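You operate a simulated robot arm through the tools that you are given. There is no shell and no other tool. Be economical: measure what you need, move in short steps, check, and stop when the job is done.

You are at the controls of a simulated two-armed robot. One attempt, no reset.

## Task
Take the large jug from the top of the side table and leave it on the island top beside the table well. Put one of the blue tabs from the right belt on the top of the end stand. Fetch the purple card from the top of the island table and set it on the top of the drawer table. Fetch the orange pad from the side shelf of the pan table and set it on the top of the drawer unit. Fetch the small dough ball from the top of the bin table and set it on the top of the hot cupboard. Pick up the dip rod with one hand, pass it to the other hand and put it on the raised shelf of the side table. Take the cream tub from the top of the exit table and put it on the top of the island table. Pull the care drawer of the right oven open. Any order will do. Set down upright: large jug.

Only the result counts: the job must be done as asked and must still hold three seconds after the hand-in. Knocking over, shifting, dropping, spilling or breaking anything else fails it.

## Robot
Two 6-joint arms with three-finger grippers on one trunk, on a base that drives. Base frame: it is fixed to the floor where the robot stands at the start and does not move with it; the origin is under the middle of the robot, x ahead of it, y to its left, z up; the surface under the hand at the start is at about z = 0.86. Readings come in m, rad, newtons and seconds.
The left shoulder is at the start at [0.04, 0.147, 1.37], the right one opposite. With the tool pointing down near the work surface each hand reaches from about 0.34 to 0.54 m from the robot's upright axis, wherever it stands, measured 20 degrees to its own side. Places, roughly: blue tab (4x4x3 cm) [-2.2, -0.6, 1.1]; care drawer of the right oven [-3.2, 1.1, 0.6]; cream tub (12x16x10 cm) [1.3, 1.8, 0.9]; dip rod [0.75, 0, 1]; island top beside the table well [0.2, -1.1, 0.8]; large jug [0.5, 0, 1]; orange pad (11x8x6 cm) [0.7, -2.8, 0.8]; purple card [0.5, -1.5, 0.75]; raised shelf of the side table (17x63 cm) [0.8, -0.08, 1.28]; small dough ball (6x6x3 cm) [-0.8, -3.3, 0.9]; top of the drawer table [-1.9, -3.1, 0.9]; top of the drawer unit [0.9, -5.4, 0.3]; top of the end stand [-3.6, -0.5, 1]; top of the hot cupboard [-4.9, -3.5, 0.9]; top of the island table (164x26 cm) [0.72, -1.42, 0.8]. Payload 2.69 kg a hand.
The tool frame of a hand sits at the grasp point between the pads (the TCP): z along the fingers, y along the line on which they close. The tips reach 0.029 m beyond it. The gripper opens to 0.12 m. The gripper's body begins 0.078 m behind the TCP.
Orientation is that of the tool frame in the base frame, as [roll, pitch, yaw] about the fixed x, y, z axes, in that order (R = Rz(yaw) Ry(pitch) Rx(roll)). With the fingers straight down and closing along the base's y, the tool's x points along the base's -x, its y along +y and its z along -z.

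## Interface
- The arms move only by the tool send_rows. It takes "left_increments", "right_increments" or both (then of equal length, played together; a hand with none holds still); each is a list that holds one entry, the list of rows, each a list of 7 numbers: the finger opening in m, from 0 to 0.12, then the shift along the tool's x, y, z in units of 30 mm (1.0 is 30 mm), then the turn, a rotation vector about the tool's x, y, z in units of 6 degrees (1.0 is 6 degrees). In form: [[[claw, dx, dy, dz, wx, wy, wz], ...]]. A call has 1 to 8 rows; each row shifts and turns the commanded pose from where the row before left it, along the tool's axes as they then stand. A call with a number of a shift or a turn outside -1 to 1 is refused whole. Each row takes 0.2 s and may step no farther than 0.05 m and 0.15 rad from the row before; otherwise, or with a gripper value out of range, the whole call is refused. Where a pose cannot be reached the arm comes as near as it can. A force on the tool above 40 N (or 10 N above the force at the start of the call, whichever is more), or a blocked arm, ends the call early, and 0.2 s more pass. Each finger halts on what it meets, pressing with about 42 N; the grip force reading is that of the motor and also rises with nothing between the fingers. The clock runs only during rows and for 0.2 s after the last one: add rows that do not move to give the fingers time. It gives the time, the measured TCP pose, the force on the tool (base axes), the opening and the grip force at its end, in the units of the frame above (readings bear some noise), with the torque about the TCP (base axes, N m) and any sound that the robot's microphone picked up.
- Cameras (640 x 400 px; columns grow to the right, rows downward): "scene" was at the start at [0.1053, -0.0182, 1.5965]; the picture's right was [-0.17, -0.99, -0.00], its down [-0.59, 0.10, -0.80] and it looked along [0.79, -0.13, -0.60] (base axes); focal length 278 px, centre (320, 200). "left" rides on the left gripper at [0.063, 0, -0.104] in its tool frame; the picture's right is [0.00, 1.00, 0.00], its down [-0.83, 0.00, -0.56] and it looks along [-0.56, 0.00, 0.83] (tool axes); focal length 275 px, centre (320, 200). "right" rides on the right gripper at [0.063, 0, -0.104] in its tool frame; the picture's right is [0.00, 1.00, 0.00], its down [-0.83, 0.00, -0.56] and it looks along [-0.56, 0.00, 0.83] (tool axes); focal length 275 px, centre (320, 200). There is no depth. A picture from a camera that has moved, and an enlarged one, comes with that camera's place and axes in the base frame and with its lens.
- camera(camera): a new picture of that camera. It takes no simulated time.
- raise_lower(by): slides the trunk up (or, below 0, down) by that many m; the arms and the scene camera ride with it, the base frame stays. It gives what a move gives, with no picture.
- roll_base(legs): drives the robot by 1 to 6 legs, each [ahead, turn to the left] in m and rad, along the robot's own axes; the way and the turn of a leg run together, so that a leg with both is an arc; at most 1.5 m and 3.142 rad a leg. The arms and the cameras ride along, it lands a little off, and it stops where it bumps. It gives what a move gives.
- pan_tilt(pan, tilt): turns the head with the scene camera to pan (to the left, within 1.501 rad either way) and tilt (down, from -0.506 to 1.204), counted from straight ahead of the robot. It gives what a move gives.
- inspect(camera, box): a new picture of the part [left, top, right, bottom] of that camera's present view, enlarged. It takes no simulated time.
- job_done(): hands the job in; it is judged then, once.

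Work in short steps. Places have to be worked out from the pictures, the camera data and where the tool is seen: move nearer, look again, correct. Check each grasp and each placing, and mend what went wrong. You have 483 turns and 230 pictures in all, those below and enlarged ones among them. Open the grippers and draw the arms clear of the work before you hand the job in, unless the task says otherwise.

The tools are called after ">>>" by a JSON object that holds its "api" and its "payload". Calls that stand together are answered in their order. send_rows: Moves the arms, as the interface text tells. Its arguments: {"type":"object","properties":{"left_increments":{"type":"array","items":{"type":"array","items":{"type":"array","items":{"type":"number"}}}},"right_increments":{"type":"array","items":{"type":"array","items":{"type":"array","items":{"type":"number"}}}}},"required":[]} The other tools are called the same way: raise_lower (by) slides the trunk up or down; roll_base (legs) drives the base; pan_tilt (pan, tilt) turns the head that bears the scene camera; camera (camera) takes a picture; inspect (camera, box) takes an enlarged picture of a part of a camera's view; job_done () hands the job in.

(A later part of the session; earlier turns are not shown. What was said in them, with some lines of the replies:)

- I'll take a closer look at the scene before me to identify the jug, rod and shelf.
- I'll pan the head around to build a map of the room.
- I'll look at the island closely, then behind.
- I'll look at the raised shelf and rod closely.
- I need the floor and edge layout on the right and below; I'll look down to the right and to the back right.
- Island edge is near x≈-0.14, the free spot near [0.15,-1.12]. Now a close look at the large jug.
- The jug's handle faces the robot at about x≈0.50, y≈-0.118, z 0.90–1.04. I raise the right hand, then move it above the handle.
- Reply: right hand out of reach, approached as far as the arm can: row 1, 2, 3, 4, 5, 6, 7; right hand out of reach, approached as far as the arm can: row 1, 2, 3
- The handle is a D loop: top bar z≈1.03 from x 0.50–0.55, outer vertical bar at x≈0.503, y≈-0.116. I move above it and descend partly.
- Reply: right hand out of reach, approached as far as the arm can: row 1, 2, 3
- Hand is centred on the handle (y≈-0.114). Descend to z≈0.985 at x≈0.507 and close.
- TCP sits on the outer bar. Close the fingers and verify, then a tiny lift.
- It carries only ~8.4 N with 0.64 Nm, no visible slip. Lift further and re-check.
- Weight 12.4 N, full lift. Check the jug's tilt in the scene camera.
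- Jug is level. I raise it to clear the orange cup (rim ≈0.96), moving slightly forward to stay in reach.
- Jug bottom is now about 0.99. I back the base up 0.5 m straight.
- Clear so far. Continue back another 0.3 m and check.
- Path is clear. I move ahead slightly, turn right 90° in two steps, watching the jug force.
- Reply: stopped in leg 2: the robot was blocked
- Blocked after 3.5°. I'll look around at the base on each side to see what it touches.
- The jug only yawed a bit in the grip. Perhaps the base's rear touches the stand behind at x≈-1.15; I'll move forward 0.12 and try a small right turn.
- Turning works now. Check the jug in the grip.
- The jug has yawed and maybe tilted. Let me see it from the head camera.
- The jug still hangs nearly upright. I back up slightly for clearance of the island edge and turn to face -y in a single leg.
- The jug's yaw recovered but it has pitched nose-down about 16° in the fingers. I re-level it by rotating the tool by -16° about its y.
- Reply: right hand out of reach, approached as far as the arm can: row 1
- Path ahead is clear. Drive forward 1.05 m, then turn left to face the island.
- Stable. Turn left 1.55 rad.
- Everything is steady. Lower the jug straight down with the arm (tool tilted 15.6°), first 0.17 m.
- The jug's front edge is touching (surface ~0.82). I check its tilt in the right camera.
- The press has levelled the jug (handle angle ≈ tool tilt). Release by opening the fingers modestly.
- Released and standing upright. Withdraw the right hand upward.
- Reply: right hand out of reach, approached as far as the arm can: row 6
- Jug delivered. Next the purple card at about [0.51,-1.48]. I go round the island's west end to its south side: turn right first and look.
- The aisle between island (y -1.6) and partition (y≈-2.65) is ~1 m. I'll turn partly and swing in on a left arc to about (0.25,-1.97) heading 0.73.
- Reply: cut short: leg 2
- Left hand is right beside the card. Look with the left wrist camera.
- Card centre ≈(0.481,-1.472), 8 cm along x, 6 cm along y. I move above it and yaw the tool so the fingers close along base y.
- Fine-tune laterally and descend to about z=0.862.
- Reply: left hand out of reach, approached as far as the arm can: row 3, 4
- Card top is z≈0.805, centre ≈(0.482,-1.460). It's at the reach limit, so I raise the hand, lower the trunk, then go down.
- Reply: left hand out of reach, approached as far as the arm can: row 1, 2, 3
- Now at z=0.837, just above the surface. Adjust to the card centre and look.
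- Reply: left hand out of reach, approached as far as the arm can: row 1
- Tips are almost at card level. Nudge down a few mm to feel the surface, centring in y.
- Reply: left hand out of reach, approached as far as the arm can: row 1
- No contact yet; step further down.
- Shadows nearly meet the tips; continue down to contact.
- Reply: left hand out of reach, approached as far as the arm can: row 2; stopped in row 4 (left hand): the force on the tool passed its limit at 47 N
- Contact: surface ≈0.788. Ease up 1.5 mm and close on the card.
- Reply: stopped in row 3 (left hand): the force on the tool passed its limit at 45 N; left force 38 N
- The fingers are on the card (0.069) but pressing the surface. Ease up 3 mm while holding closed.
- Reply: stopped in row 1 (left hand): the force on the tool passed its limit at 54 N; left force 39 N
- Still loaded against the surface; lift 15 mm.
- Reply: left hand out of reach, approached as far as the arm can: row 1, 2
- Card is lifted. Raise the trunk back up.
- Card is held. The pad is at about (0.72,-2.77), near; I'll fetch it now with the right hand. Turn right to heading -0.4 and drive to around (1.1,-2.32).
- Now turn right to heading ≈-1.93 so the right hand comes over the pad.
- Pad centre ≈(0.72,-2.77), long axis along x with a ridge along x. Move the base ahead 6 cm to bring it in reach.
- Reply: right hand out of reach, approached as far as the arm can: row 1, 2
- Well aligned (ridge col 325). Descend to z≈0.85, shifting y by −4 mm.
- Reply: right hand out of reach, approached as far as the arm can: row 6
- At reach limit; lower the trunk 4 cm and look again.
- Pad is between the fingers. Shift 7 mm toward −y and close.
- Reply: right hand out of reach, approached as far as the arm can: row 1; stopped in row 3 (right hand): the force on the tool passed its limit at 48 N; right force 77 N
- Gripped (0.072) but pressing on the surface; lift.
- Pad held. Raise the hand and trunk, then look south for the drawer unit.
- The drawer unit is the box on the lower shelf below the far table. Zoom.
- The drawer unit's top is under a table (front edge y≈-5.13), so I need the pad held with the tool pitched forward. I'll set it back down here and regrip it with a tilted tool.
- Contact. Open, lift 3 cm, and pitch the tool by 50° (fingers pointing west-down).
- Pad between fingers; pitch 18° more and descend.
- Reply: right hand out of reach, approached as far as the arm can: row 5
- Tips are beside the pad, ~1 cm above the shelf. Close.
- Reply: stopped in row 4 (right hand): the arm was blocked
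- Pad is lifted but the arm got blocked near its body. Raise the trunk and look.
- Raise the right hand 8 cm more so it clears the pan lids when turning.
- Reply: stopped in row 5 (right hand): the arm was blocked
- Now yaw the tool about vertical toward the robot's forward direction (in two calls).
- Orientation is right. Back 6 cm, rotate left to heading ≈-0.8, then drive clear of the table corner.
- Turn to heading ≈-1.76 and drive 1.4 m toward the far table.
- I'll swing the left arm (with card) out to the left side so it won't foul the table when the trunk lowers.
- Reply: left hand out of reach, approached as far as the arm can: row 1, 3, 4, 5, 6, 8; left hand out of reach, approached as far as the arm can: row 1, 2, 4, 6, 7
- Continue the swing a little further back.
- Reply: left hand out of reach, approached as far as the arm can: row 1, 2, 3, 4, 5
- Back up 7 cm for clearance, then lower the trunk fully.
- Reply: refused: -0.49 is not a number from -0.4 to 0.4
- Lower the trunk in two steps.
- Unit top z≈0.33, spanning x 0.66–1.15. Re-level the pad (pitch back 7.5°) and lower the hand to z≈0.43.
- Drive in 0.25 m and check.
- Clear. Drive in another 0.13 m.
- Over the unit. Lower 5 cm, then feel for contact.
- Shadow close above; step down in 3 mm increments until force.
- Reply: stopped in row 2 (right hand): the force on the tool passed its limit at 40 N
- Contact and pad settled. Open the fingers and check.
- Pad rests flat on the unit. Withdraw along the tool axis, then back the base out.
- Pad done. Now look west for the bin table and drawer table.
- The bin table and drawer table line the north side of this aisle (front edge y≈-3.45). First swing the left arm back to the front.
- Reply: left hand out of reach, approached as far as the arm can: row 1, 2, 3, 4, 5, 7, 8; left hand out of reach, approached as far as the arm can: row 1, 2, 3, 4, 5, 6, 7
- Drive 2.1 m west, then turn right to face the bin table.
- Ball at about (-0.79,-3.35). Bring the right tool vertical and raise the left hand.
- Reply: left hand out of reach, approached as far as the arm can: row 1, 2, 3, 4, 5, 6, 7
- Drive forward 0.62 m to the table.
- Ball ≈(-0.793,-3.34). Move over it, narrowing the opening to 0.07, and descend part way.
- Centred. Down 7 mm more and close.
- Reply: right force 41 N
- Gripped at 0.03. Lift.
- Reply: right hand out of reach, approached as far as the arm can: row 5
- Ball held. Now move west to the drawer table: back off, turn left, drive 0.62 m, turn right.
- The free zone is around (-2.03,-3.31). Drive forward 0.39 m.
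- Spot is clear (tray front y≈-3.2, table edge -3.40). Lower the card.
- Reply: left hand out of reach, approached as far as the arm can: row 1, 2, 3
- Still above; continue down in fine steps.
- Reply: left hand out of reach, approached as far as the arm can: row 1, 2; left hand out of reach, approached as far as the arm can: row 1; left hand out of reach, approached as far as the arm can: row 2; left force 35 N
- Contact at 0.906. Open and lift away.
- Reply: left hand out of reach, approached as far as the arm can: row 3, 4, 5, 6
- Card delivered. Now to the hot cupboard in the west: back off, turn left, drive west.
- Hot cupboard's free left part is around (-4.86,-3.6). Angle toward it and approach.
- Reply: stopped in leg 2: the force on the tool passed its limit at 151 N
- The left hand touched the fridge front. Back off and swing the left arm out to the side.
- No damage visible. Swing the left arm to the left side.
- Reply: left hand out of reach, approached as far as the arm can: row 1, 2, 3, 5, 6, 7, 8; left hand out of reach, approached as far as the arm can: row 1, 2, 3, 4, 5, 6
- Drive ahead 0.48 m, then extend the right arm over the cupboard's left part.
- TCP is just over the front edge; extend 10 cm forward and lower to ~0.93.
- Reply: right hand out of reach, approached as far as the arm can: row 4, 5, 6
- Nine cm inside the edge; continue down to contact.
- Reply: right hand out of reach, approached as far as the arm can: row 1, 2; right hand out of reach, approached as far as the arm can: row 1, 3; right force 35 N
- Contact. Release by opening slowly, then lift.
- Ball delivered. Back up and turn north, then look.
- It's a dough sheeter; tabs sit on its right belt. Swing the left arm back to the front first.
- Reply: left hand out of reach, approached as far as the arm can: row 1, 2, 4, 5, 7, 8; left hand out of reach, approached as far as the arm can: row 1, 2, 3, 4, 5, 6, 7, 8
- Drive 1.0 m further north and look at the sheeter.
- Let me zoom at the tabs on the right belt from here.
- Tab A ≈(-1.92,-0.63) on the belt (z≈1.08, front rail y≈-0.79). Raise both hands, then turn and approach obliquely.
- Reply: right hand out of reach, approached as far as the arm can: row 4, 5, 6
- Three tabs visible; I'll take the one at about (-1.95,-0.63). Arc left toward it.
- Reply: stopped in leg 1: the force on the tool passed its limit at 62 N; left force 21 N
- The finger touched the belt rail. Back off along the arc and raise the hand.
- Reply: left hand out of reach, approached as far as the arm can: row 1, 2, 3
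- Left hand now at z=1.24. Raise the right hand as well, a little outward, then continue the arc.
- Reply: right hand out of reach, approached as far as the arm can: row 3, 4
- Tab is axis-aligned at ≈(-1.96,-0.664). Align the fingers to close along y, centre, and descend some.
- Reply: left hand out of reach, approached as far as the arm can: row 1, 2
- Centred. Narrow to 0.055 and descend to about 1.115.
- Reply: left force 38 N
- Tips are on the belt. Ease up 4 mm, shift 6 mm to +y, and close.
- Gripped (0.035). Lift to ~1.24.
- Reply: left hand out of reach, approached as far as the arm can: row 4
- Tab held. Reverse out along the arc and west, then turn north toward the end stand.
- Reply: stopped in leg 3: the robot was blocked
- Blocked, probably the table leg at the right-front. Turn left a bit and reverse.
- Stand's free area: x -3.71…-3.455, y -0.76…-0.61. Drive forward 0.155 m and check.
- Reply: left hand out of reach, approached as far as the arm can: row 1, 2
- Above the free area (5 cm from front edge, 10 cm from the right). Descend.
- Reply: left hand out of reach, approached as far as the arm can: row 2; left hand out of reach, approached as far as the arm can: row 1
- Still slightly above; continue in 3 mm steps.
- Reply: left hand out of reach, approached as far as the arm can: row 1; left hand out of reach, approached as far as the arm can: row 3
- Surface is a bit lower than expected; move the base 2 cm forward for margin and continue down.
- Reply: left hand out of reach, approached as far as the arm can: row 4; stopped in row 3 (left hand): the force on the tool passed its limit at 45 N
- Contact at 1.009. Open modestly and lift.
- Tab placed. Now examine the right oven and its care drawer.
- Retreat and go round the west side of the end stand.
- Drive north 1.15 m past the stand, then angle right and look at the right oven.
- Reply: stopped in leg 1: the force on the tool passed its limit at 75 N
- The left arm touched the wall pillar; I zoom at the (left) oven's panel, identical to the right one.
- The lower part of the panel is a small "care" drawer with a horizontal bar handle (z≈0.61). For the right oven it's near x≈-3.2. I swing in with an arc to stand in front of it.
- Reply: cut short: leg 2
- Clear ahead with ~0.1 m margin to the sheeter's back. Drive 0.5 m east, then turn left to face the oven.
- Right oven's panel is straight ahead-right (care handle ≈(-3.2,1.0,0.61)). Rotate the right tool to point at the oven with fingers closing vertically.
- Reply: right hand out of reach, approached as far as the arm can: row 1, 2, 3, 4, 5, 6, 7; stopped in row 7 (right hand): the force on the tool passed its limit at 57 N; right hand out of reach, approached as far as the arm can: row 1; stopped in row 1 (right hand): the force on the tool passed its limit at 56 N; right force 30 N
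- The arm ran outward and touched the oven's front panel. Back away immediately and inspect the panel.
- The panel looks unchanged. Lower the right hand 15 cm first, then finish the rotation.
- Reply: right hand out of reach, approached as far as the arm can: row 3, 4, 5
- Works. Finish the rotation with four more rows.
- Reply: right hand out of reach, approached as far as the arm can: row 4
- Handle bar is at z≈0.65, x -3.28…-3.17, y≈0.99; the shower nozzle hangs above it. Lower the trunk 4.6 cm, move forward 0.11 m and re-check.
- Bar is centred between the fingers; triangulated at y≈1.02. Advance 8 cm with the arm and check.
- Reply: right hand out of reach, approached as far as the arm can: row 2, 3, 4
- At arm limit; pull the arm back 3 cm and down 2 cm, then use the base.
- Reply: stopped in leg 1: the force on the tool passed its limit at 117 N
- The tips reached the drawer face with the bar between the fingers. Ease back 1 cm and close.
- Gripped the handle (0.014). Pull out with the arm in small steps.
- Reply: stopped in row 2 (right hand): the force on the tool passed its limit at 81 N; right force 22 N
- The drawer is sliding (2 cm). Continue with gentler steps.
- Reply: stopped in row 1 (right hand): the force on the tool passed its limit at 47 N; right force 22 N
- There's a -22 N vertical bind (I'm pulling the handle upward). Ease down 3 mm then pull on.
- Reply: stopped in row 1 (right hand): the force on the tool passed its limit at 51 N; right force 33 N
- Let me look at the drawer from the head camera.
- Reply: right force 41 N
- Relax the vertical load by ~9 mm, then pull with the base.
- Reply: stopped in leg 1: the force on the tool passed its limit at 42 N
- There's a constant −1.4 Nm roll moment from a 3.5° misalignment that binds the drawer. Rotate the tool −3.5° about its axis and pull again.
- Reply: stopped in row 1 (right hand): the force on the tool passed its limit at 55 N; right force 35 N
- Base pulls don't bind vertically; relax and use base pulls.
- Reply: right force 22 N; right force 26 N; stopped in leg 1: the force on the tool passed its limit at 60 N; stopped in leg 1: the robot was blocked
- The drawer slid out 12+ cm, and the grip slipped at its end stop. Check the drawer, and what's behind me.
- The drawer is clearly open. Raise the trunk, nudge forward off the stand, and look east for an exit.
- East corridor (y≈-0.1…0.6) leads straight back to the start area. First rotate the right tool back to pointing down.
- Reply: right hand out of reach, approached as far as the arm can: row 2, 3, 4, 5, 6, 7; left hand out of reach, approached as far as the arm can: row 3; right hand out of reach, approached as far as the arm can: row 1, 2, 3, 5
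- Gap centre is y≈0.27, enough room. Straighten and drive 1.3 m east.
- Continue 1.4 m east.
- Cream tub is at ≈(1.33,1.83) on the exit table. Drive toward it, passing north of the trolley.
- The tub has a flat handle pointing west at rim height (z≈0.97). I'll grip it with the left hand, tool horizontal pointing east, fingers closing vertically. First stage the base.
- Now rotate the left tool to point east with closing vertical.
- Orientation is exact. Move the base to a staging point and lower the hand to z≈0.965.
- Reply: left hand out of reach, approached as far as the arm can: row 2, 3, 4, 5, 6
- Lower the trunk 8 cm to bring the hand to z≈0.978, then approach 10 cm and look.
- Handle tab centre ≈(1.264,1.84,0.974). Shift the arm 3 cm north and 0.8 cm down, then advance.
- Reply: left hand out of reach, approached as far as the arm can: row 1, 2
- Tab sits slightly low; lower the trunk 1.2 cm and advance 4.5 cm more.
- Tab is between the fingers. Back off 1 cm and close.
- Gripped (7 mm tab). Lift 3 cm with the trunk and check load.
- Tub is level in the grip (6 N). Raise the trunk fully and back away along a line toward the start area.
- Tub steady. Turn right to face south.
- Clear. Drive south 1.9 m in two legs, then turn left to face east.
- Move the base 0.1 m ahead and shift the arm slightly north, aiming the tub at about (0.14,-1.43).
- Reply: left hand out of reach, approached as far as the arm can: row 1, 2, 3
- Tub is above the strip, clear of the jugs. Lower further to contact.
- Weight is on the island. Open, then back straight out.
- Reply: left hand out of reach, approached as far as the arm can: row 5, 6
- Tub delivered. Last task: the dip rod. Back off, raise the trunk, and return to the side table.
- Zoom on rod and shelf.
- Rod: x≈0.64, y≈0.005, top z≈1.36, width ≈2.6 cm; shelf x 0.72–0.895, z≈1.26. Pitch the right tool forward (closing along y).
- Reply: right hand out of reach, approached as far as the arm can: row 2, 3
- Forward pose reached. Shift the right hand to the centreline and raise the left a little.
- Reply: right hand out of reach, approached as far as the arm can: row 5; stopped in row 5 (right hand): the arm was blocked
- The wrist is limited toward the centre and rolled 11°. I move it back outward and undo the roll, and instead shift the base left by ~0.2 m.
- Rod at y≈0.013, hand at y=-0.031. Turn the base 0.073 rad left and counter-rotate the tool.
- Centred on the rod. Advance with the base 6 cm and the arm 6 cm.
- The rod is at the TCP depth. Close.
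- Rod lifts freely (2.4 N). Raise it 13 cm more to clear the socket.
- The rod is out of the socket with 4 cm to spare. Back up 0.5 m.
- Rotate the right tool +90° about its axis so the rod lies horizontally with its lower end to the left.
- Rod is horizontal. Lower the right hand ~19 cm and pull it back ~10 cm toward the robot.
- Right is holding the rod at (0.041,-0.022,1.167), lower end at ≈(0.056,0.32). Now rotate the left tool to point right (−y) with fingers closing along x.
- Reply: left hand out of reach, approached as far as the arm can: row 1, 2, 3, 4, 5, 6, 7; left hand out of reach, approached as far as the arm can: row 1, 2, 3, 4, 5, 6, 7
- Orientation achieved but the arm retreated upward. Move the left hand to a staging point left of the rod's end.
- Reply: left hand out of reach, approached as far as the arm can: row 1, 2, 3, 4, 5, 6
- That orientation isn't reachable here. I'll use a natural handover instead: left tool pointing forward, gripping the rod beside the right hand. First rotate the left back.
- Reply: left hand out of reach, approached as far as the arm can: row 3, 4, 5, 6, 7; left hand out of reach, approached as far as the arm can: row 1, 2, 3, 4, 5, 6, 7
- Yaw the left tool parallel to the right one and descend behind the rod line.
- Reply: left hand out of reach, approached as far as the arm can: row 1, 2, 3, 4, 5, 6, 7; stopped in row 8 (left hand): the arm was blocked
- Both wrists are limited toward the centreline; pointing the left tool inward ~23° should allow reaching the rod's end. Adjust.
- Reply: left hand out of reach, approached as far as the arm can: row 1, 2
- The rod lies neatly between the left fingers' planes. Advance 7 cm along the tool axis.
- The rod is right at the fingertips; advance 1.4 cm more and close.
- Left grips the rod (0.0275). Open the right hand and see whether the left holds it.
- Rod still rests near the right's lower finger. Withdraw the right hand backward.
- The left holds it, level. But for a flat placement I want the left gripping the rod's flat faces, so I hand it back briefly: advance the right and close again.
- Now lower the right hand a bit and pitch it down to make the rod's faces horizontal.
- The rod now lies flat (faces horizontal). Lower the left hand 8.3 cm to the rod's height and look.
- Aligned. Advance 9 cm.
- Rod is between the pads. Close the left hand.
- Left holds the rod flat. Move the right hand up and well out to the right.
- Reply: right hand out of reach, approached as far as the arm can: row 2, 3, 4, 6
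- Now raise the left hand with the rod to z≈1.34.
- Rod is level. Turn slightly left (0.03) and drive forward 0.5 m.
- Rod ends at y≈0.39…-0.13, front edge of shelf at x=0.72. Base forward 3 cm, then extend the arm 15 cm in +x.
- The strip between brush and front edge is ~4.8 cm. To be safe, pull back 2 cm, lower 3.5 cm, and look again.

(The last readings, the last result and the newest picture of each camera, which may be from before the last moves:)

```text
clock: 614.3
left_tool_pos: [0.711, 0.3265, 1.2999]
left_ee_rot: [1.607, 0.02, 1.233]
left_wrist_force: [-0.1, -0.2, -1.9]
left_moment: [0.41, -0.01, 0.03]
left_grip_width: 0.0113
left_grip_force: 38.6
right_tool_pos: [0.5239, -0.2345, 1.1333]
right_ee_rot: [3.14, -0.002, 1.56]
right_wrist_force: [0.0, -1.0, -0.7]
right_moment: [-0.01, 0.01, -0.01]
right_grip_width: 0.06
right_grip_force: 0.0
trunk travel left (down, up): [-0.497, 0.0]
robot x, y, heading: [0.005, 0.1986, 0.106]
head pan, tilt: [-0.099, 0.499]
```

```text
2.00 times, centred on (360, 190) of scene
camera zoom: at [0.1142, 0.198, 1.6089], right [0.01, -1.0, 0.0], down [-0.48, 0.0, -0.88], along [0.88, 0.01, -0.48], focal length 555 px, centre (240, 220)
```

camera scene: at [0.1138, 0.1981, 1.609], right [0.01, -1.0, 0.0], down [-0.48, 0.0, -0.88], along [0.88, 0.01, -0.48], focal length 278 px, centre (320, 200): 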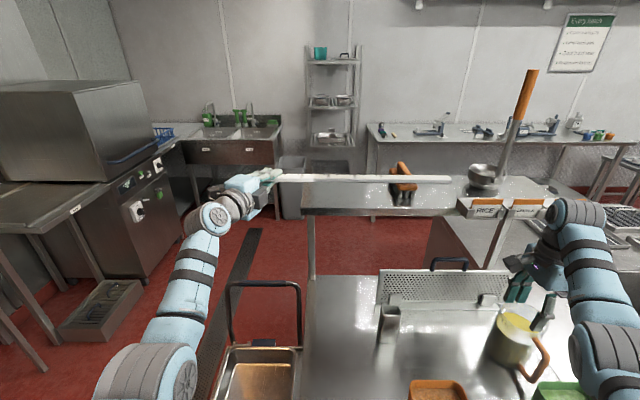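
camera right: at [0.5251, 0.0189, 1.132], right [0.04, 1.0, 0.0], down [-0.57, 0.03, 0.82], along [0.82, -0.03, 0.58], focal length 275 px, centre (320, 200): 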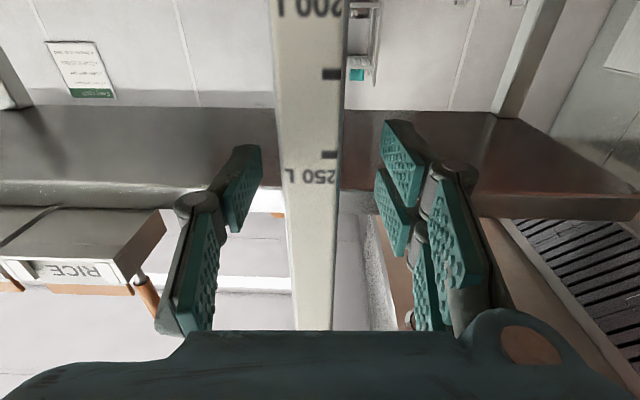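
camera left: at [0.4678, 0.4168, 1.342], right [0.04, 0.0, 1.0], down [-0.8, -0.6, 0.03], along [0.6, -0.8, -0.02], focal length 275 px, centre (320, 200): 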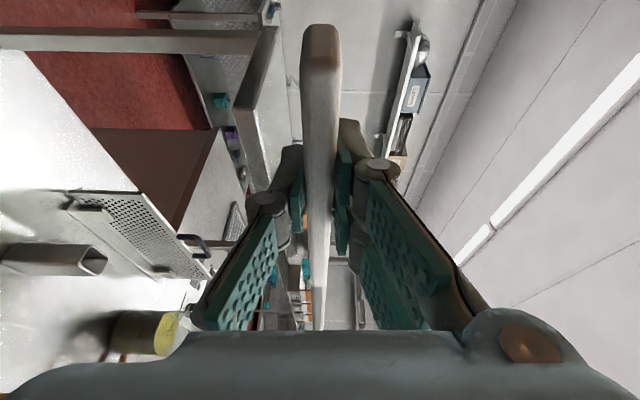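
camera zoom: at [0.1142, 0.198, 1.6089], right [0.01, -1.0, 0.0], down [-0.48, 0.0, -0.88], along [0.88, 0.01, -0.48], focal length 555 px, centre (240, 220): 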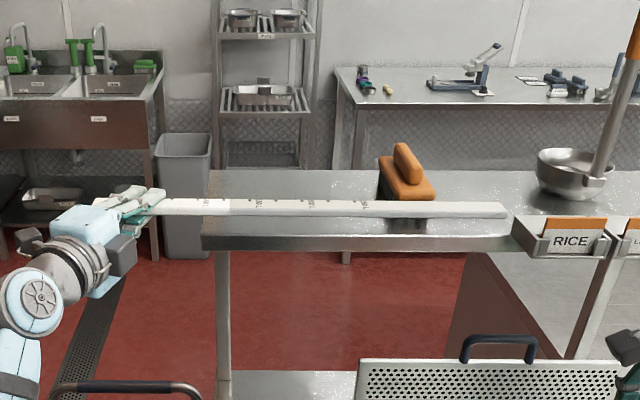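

Lower in 4 mm steps watching the moment for contact.

>>> {"api": "send_rows", "payload": {"left_increments": [[[0.0, 0, -0.15, 0, 0, 0, 0], [0.0, 0, -0.15, 0, 0, 0, 0], [0.0, 0, 0, 0, 0, 0, 0]]]}}

>>> {"api": "send_rows", "payload": {"left_increments": [[[0.0, 0, -0.15, 0, 0, 0, 0], [0.0, 0, -0.15, 0, 0, 0, 0], [0.0, 0, 0, 0, 0, 0, 0]]]}}

>>> {"api": "inspect", "payload": {"camera": "scene", "box": [220, 140, 480, 250]}}

```text
clock: 615.1
left_tool_pos: [0.7114, 0.328, 1.2917]
left_ee_rot: [1.606, 0.021, 1.235]
left_wrist_force: [0.2, 1.2, -1.5]
left_moment: [0.38, 0.0, 0.03]
left_grip_width: 0.0113
left_grip_force: 38.1
right_tool_pos: [0.5257, -0.2342, 1.1333]
right_ee_rot: [3.138, -0.002, 1.563]
right_wrist_force: [-0.4, -0.5, 0.3]
right_moment: [-0.02, -0.02, -0.01]
right_grip_width: 0.0601
right_grip_force: 0.0
trunk travel left (down, up): [-0.497, 0.0]
robot x, y, heading: [0.0024, 0.1965, 0.103]
head pan, tilt: [-0.099, 0.499]
```

```text
clock: 615.9
left_tool_pos: [0.7117, 0.3271, 1.2822]
left_ee_rot: [1.608, 0.022, 1.234]
left_wrist_force: [-0.1, 0.3, -2.1]
left_moment: [0.39, 0.01, 0.01]
left_grip_width: 0.0114
left_grip_force: 38.3
right_tool_pos: [0.5247, -0.2338, 1.1327]
right_ee_rot: [3.138, 0.0, 1.562]
right_wrist_force: [0.0, 0.1, 0.1]
right_moment: [0.02, -0.03, 0.01]
right_grip_width: 0.0599
right_grip_force: 0.1
trunk travel left (down, up): [-0.497, 0.0]
robot x, y, heading: [0.0036, 0.2002, 0.104]
head pan, tilt: [-0.099, 0.499]
```

```text
2.46 times, centred on (350, 195) of scene
camera zoom: at [0.1146, 0.198, 1.6089], right [0.01, -1.0, 0.0], down [-0.48, 0.0, -0.88], along [0.88, 0.01, -0.48], focal length 683 px, centre (246, 212)
```

zoom: 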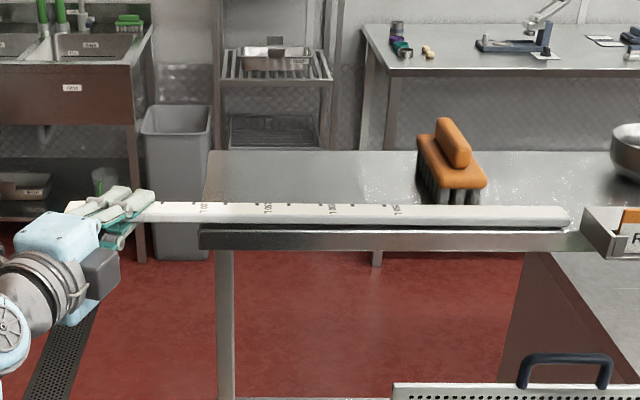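

Rod is ~6 mm above the shelf, near its front edge. Move 1 cm forward, then lower to contact.

>>> {"api": "send_rows", "payload": {"left_increments": [[[0.0, 0.1, 0, 0.31, 0, 0, 0], [0.0, 0, -0.1, 0, 0, 0, 0], [0.0, 0, 0, 0, 0, 0, 0]]]}}

>>> {"api": "send_rows", "payload": {"left_increments": [[[0.0, 0, -0.12, 0, 0, 0, 0], [0.0, 0, -0.12, 0, 0, 0, 0], [0.0, 0, 0, 0, 0, 0, 0]]]}}

>>> {"api": "inspect", "payload": {"camera": "scene", "box": [220, 140, 480, 250]}}

```text
clock: 616.7
left_tool_pos: [0.7212, 0.327, 1.2786]
left_ee_rot: [1.606, 0.018, 1.233]
left_wrist_force: [0.5, 1.0, -2.0]
left_moment: [0.39, 0.03, 0.0]
left_grip_width: 0.0114
left_grip_force: 38.6
right_tool_pos: [0.5248, -0.2347, 1.1332]
right_ee_rot: [3.137, -0.002, 1.562]
right_wrist_force: [-0.2, 0.0, 0.2]
right_moment: [0.01, -0.01, 0.0]
right_grip_width: 0.0598
right_grip_force: 0.0
trunk travel left (down, up): [-0.497, 0.0]
robot x, y, heading: [0.0043, 0.1988, 0.107]
head pan, tilt: [-0.099, 0.499]
```

```text
clock: 617.5
left_tool_pos: [0.718, 0.3262, 1.2751]
left_ee_rot: [1.598, 0.02, 1.235]
left_wrist_force: [7.7, 1.9, 19.4]
left_moment: [-1.16, -0.44, 0.61]
left_grip_width: 0.0116
left_grip_force: 38.3
right_tool_pos: [0.5239, -0.2345, 1.1335]
right_ee_rot: [3.135, -0.001, 1.564]
right_wrist_force: [-0.5, -0.3, 0.4]
right_moment: [-0.03, -0.02, 0.04]
right_grip_width: 0.0602
right_grip_force: 0.0
trunk travel left (down, up): [-0.497, 0.0]
robot x, y, heading: [0.006, 0.1975, 0.105]
head pan, tilt: [-0.099, 0.499]
```

```text
2.46 times, centred on (350, 195) of scene
camera zoom: at [0.1122, 0.1982, 1.6092], right [0.01, -1.0, 0.0], down [-0.48, 0.0, -0.88], along [0.88, 0.01, -0.48], focal length 683 px, centre (246, 212)
```

zoom: 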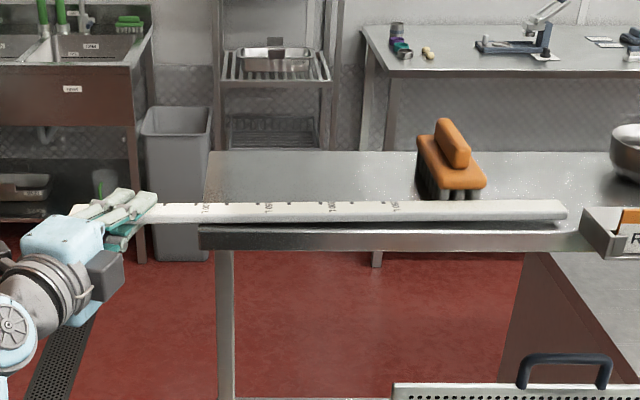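

Contact with the shelf (19 N), rod ~1 cm inside the front edge. Ease up 2 mm and open slowly.

>>> {"api": "send_rows", "payload": {"left_increments": [[[0.0, 0, 0.07, 0, 0, 0, 0], [0.02, 0, 0, 0, 0, 0, 0], [0.03, 0, 0, 0, 0, 0, 0], [0.04, 0, 0, 0, 0, 0, 0], [0.05, 0, 0, 0, 0, 0, 0], [0.05, 0, 0, 0, 0, 0, 0]]]}}

>>> {"api": "camera", "payload": {"camera": "left"}}

>>> {"api": "inspect", "payload": {"camera": "scene", "box": [220, 140, 480, 250]}}

```text
clock: 618.9
left_tool_pos: [0.7203, 0.3264, 1.2741]
left_ee_rot: [1.607, 0.019, 1.234]
left_wrist_force: [0.2, -0.1, -0.3]
left_moment: [-0.02, 0.01, 0.0]
left_grip_width: 0.0501
left_grip_force: 0.1
right_tool_pos: [0.5245, -0.2335, 1.1327]
right_ee_rot: [3.137, -0.002, 1.563]
right_wrist_force: [0.5, 0.3, 0.3]
right_moment: [0.04, -0.01, 0.01]
right_grip_width: 0.0599
right_grip_force: 0.1
trunk travel left (down, up): [-0.497, 0.0]
robot x, y, heading: [0.0029, 0.1987, 0.105]
head pan, tilt: [-0.099, 0.499]
```

```text
32 pictures are left
camera left: at [0.6421, 0.4207, 1.2767], right [0.04, 0.0, 1.0], down [-0.8, -0.6, 0.03], along [0.6, -0.8, -0.02], focal length 275 px, centre (320, 200)
```

left: 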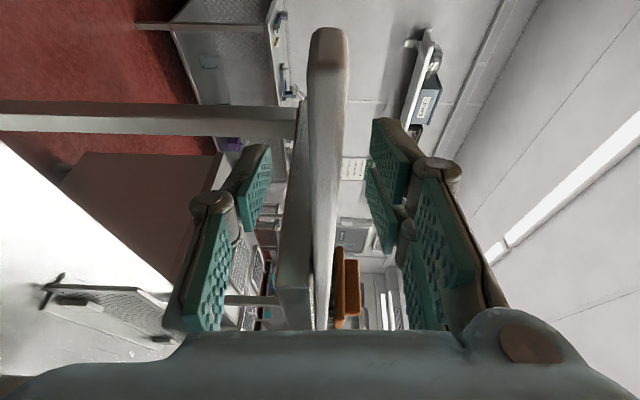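

```text
2.46 times, centred on (350, 195) of scene
camera zoom: at [0.1144, 0.1981, 1.6089], right [0.01, -1.0, 0.0], down [-0.48, 0.0, -0.88], along [0.88, 0.01, -0.48], focal length 683 px, centre (246, 212)
```

zoom: 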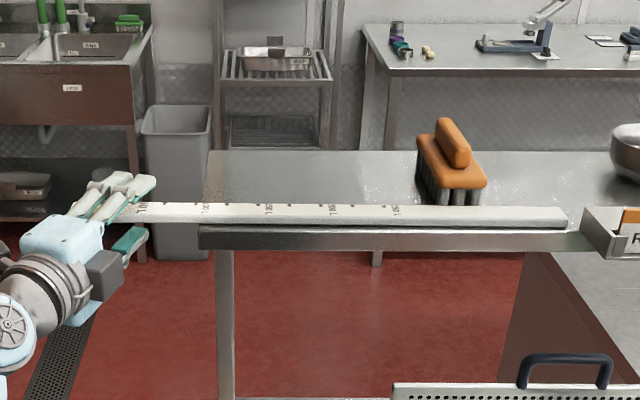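

The rod rests on the shelf. Withdraw the left hand straight back.

>>> {"api": "send_rows", "payload": {"left_increments": [[[0.06, 0, 0, -0.5, 0, 0, 0], [0.06, 0, 0, -0.7, 0, 0, 0], [0.06, 0, 0, -0.8, 0, 0, 0], [0.06, 0, 0, -0.8, 0, 0, 0], [0.06, 0, 0, -0.8, 0, 0, 0], [0.06, 0, 0, 0, 0, 0, 0]]]}}

>>> {"api": "camera", "payload": {"camera": "scene"}}

```text
clock: 620.3
left_tool_pos: [0.6178, 0.3643, 1.2766]
left_ee_rot: [1.604, 0.019, 1.234]
left_wrist_force: [0.0, 0.1, -0.8]
left_moment: [0.01, -0.03, 0.01]
left_grip_width: 0.0598
left_grip_force: 0.0
right_tool_pos: [0.5245, -0.2352, 1.1337]
right_ee_rot: [3.138, -0.002, 1.562]
right_wrist_force: [-0.3, 1.1, 0.4]
right_moment: [0.0, -0.01, 0.01]
right_grip_width: 0.0597
right_grip_force: 0.0
trunk travel left (down, up): [-0.497, 0.0]
robot x, y, heading: [0.0024, 0.1978, 0.113]
head pan, tilt: [-0.099, 0.499]
```

```text
30 pictures are left
camera scene: at [0.1141, 0.1982, 1.609], right [0.01, -1.0, 0.0], down [-0.48, 0.0, -0.88], along [0.88, 0.01, -0.48], focal length 278 px, centre (320, 200)
```

scene: 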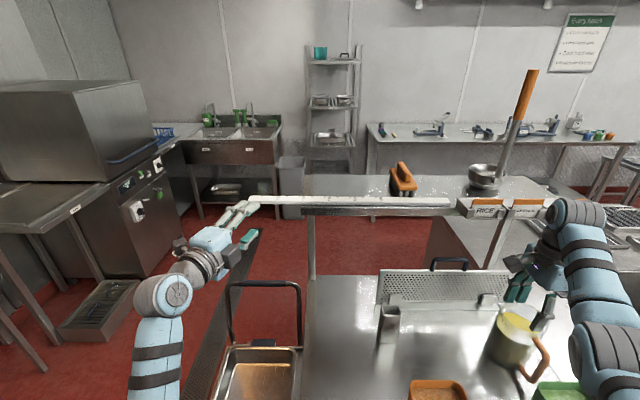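

Rod is stable on the shelf. Back away and take a final check.

>>> {"api": "roll_base", "payload": {"legs": [[-0.45, 0]]}}

>>> {"api": "camera", "payload": {"camera": "scene"}}

>>> {"api": "pan_tilt", "payload": {"pan": -1.0, "tilt": 0.5}}

>>> {"api": "camera", "payload": {"camera": "scene"}}

```text
clock: 623.0
left_tool_pos: [0.1747, 0.3168, 1.2752]
left_ee_rot: [1.609, 0.021, 1.235]
left_wrist_force: [0.6, 0.1, 0.0]
left_moment: [0.03, -0.02, 0.01]
left_grip_width: 0.06
left_grip_force: 0.0
right_tool_pos: [0.0798, -0.2819, 1.1322]
right_ee_rot: [3.139, -0.002, 1.562]
right_wrist_force: [0.5, 0.8, -0.7]
right_moment: [0.02, 0.04, 0.02]
right_grip_width: 0.0597
right_grip_force: 0.1
trunk travel left (down, up): [-0.497, 0.0]
robot x, y, heading: [-0.4412, 0.1534, 0.106]
head pan, tilt: [-0.099, 0.499]
```

```text
29 pictures are left
camera scene: at [-0.3293, 0.151, 1.6087], right [0.01, -1.0, 0.0], down [-0.48, 0.0, -0.88], along [0.88, 0.01, -0.48], focal length 278 px, centre (320, 200)
```

scene: 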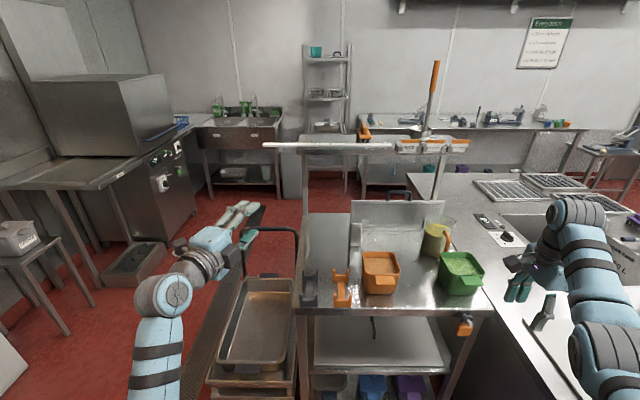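

```text
clock: 624.2
left_tool_pos: [0.1708, 0.317, 1.2774]
left_ee_rot: [1.606, 0.02, 1.233]
left_wrist_force: [-0.2, -0.5, -0.2]
left_moment: [0.03, -0.03, 0.0]
left_grip_width: 0.0601
left_grip_force: 0.1
right_tool_pos: [0.0772, -0.2808, 1.1333]
right_ee_rot: [3.14, -0.002, 1.56]
right_wrist_force: [0.4, -0.1, 0.3]
right_moment: [0.02, 0.03, -0.01]
right_grip_width: 0.0597
right_grip_force: 0.0
trunk travel left (down, up): [-0.497, 0.0]
robot x, y, heading: [-0.4429, 0.1519, 0.106]
head pan, tilt: [-1.0, 0.499]
```

```text
28 pictures are left
camera scene: at [-0.3663, 0.0793, 1.6089], right [-0.78, -0.63, 0.0], down [-0.3, 0.37, -0.88], along [0.55, -0.68, -0.48], focal length 278 px, centre (320, 200)
```

scene: 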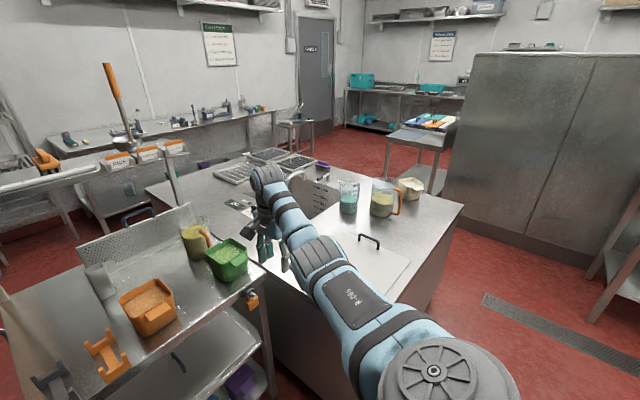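

All eight jobs look done: rod on the shelf, jug and tub on the island, grippers open and arms clear. Handing in.

>>> {"api": "job_done", "payload": {}}

```text
The job is handed in.
```

All eight parts of the job are done and handed in. Two things to know:
- **Dip rod:** it overhangs the left end of the raised shelf by about 0.15 m, with its middle over the shelf.
- **Bumps:** along the way the arms bumped the fridge front, the right oven's control panel, the sheeter's belt rail and the wall pillar. I saw no change to any of them.
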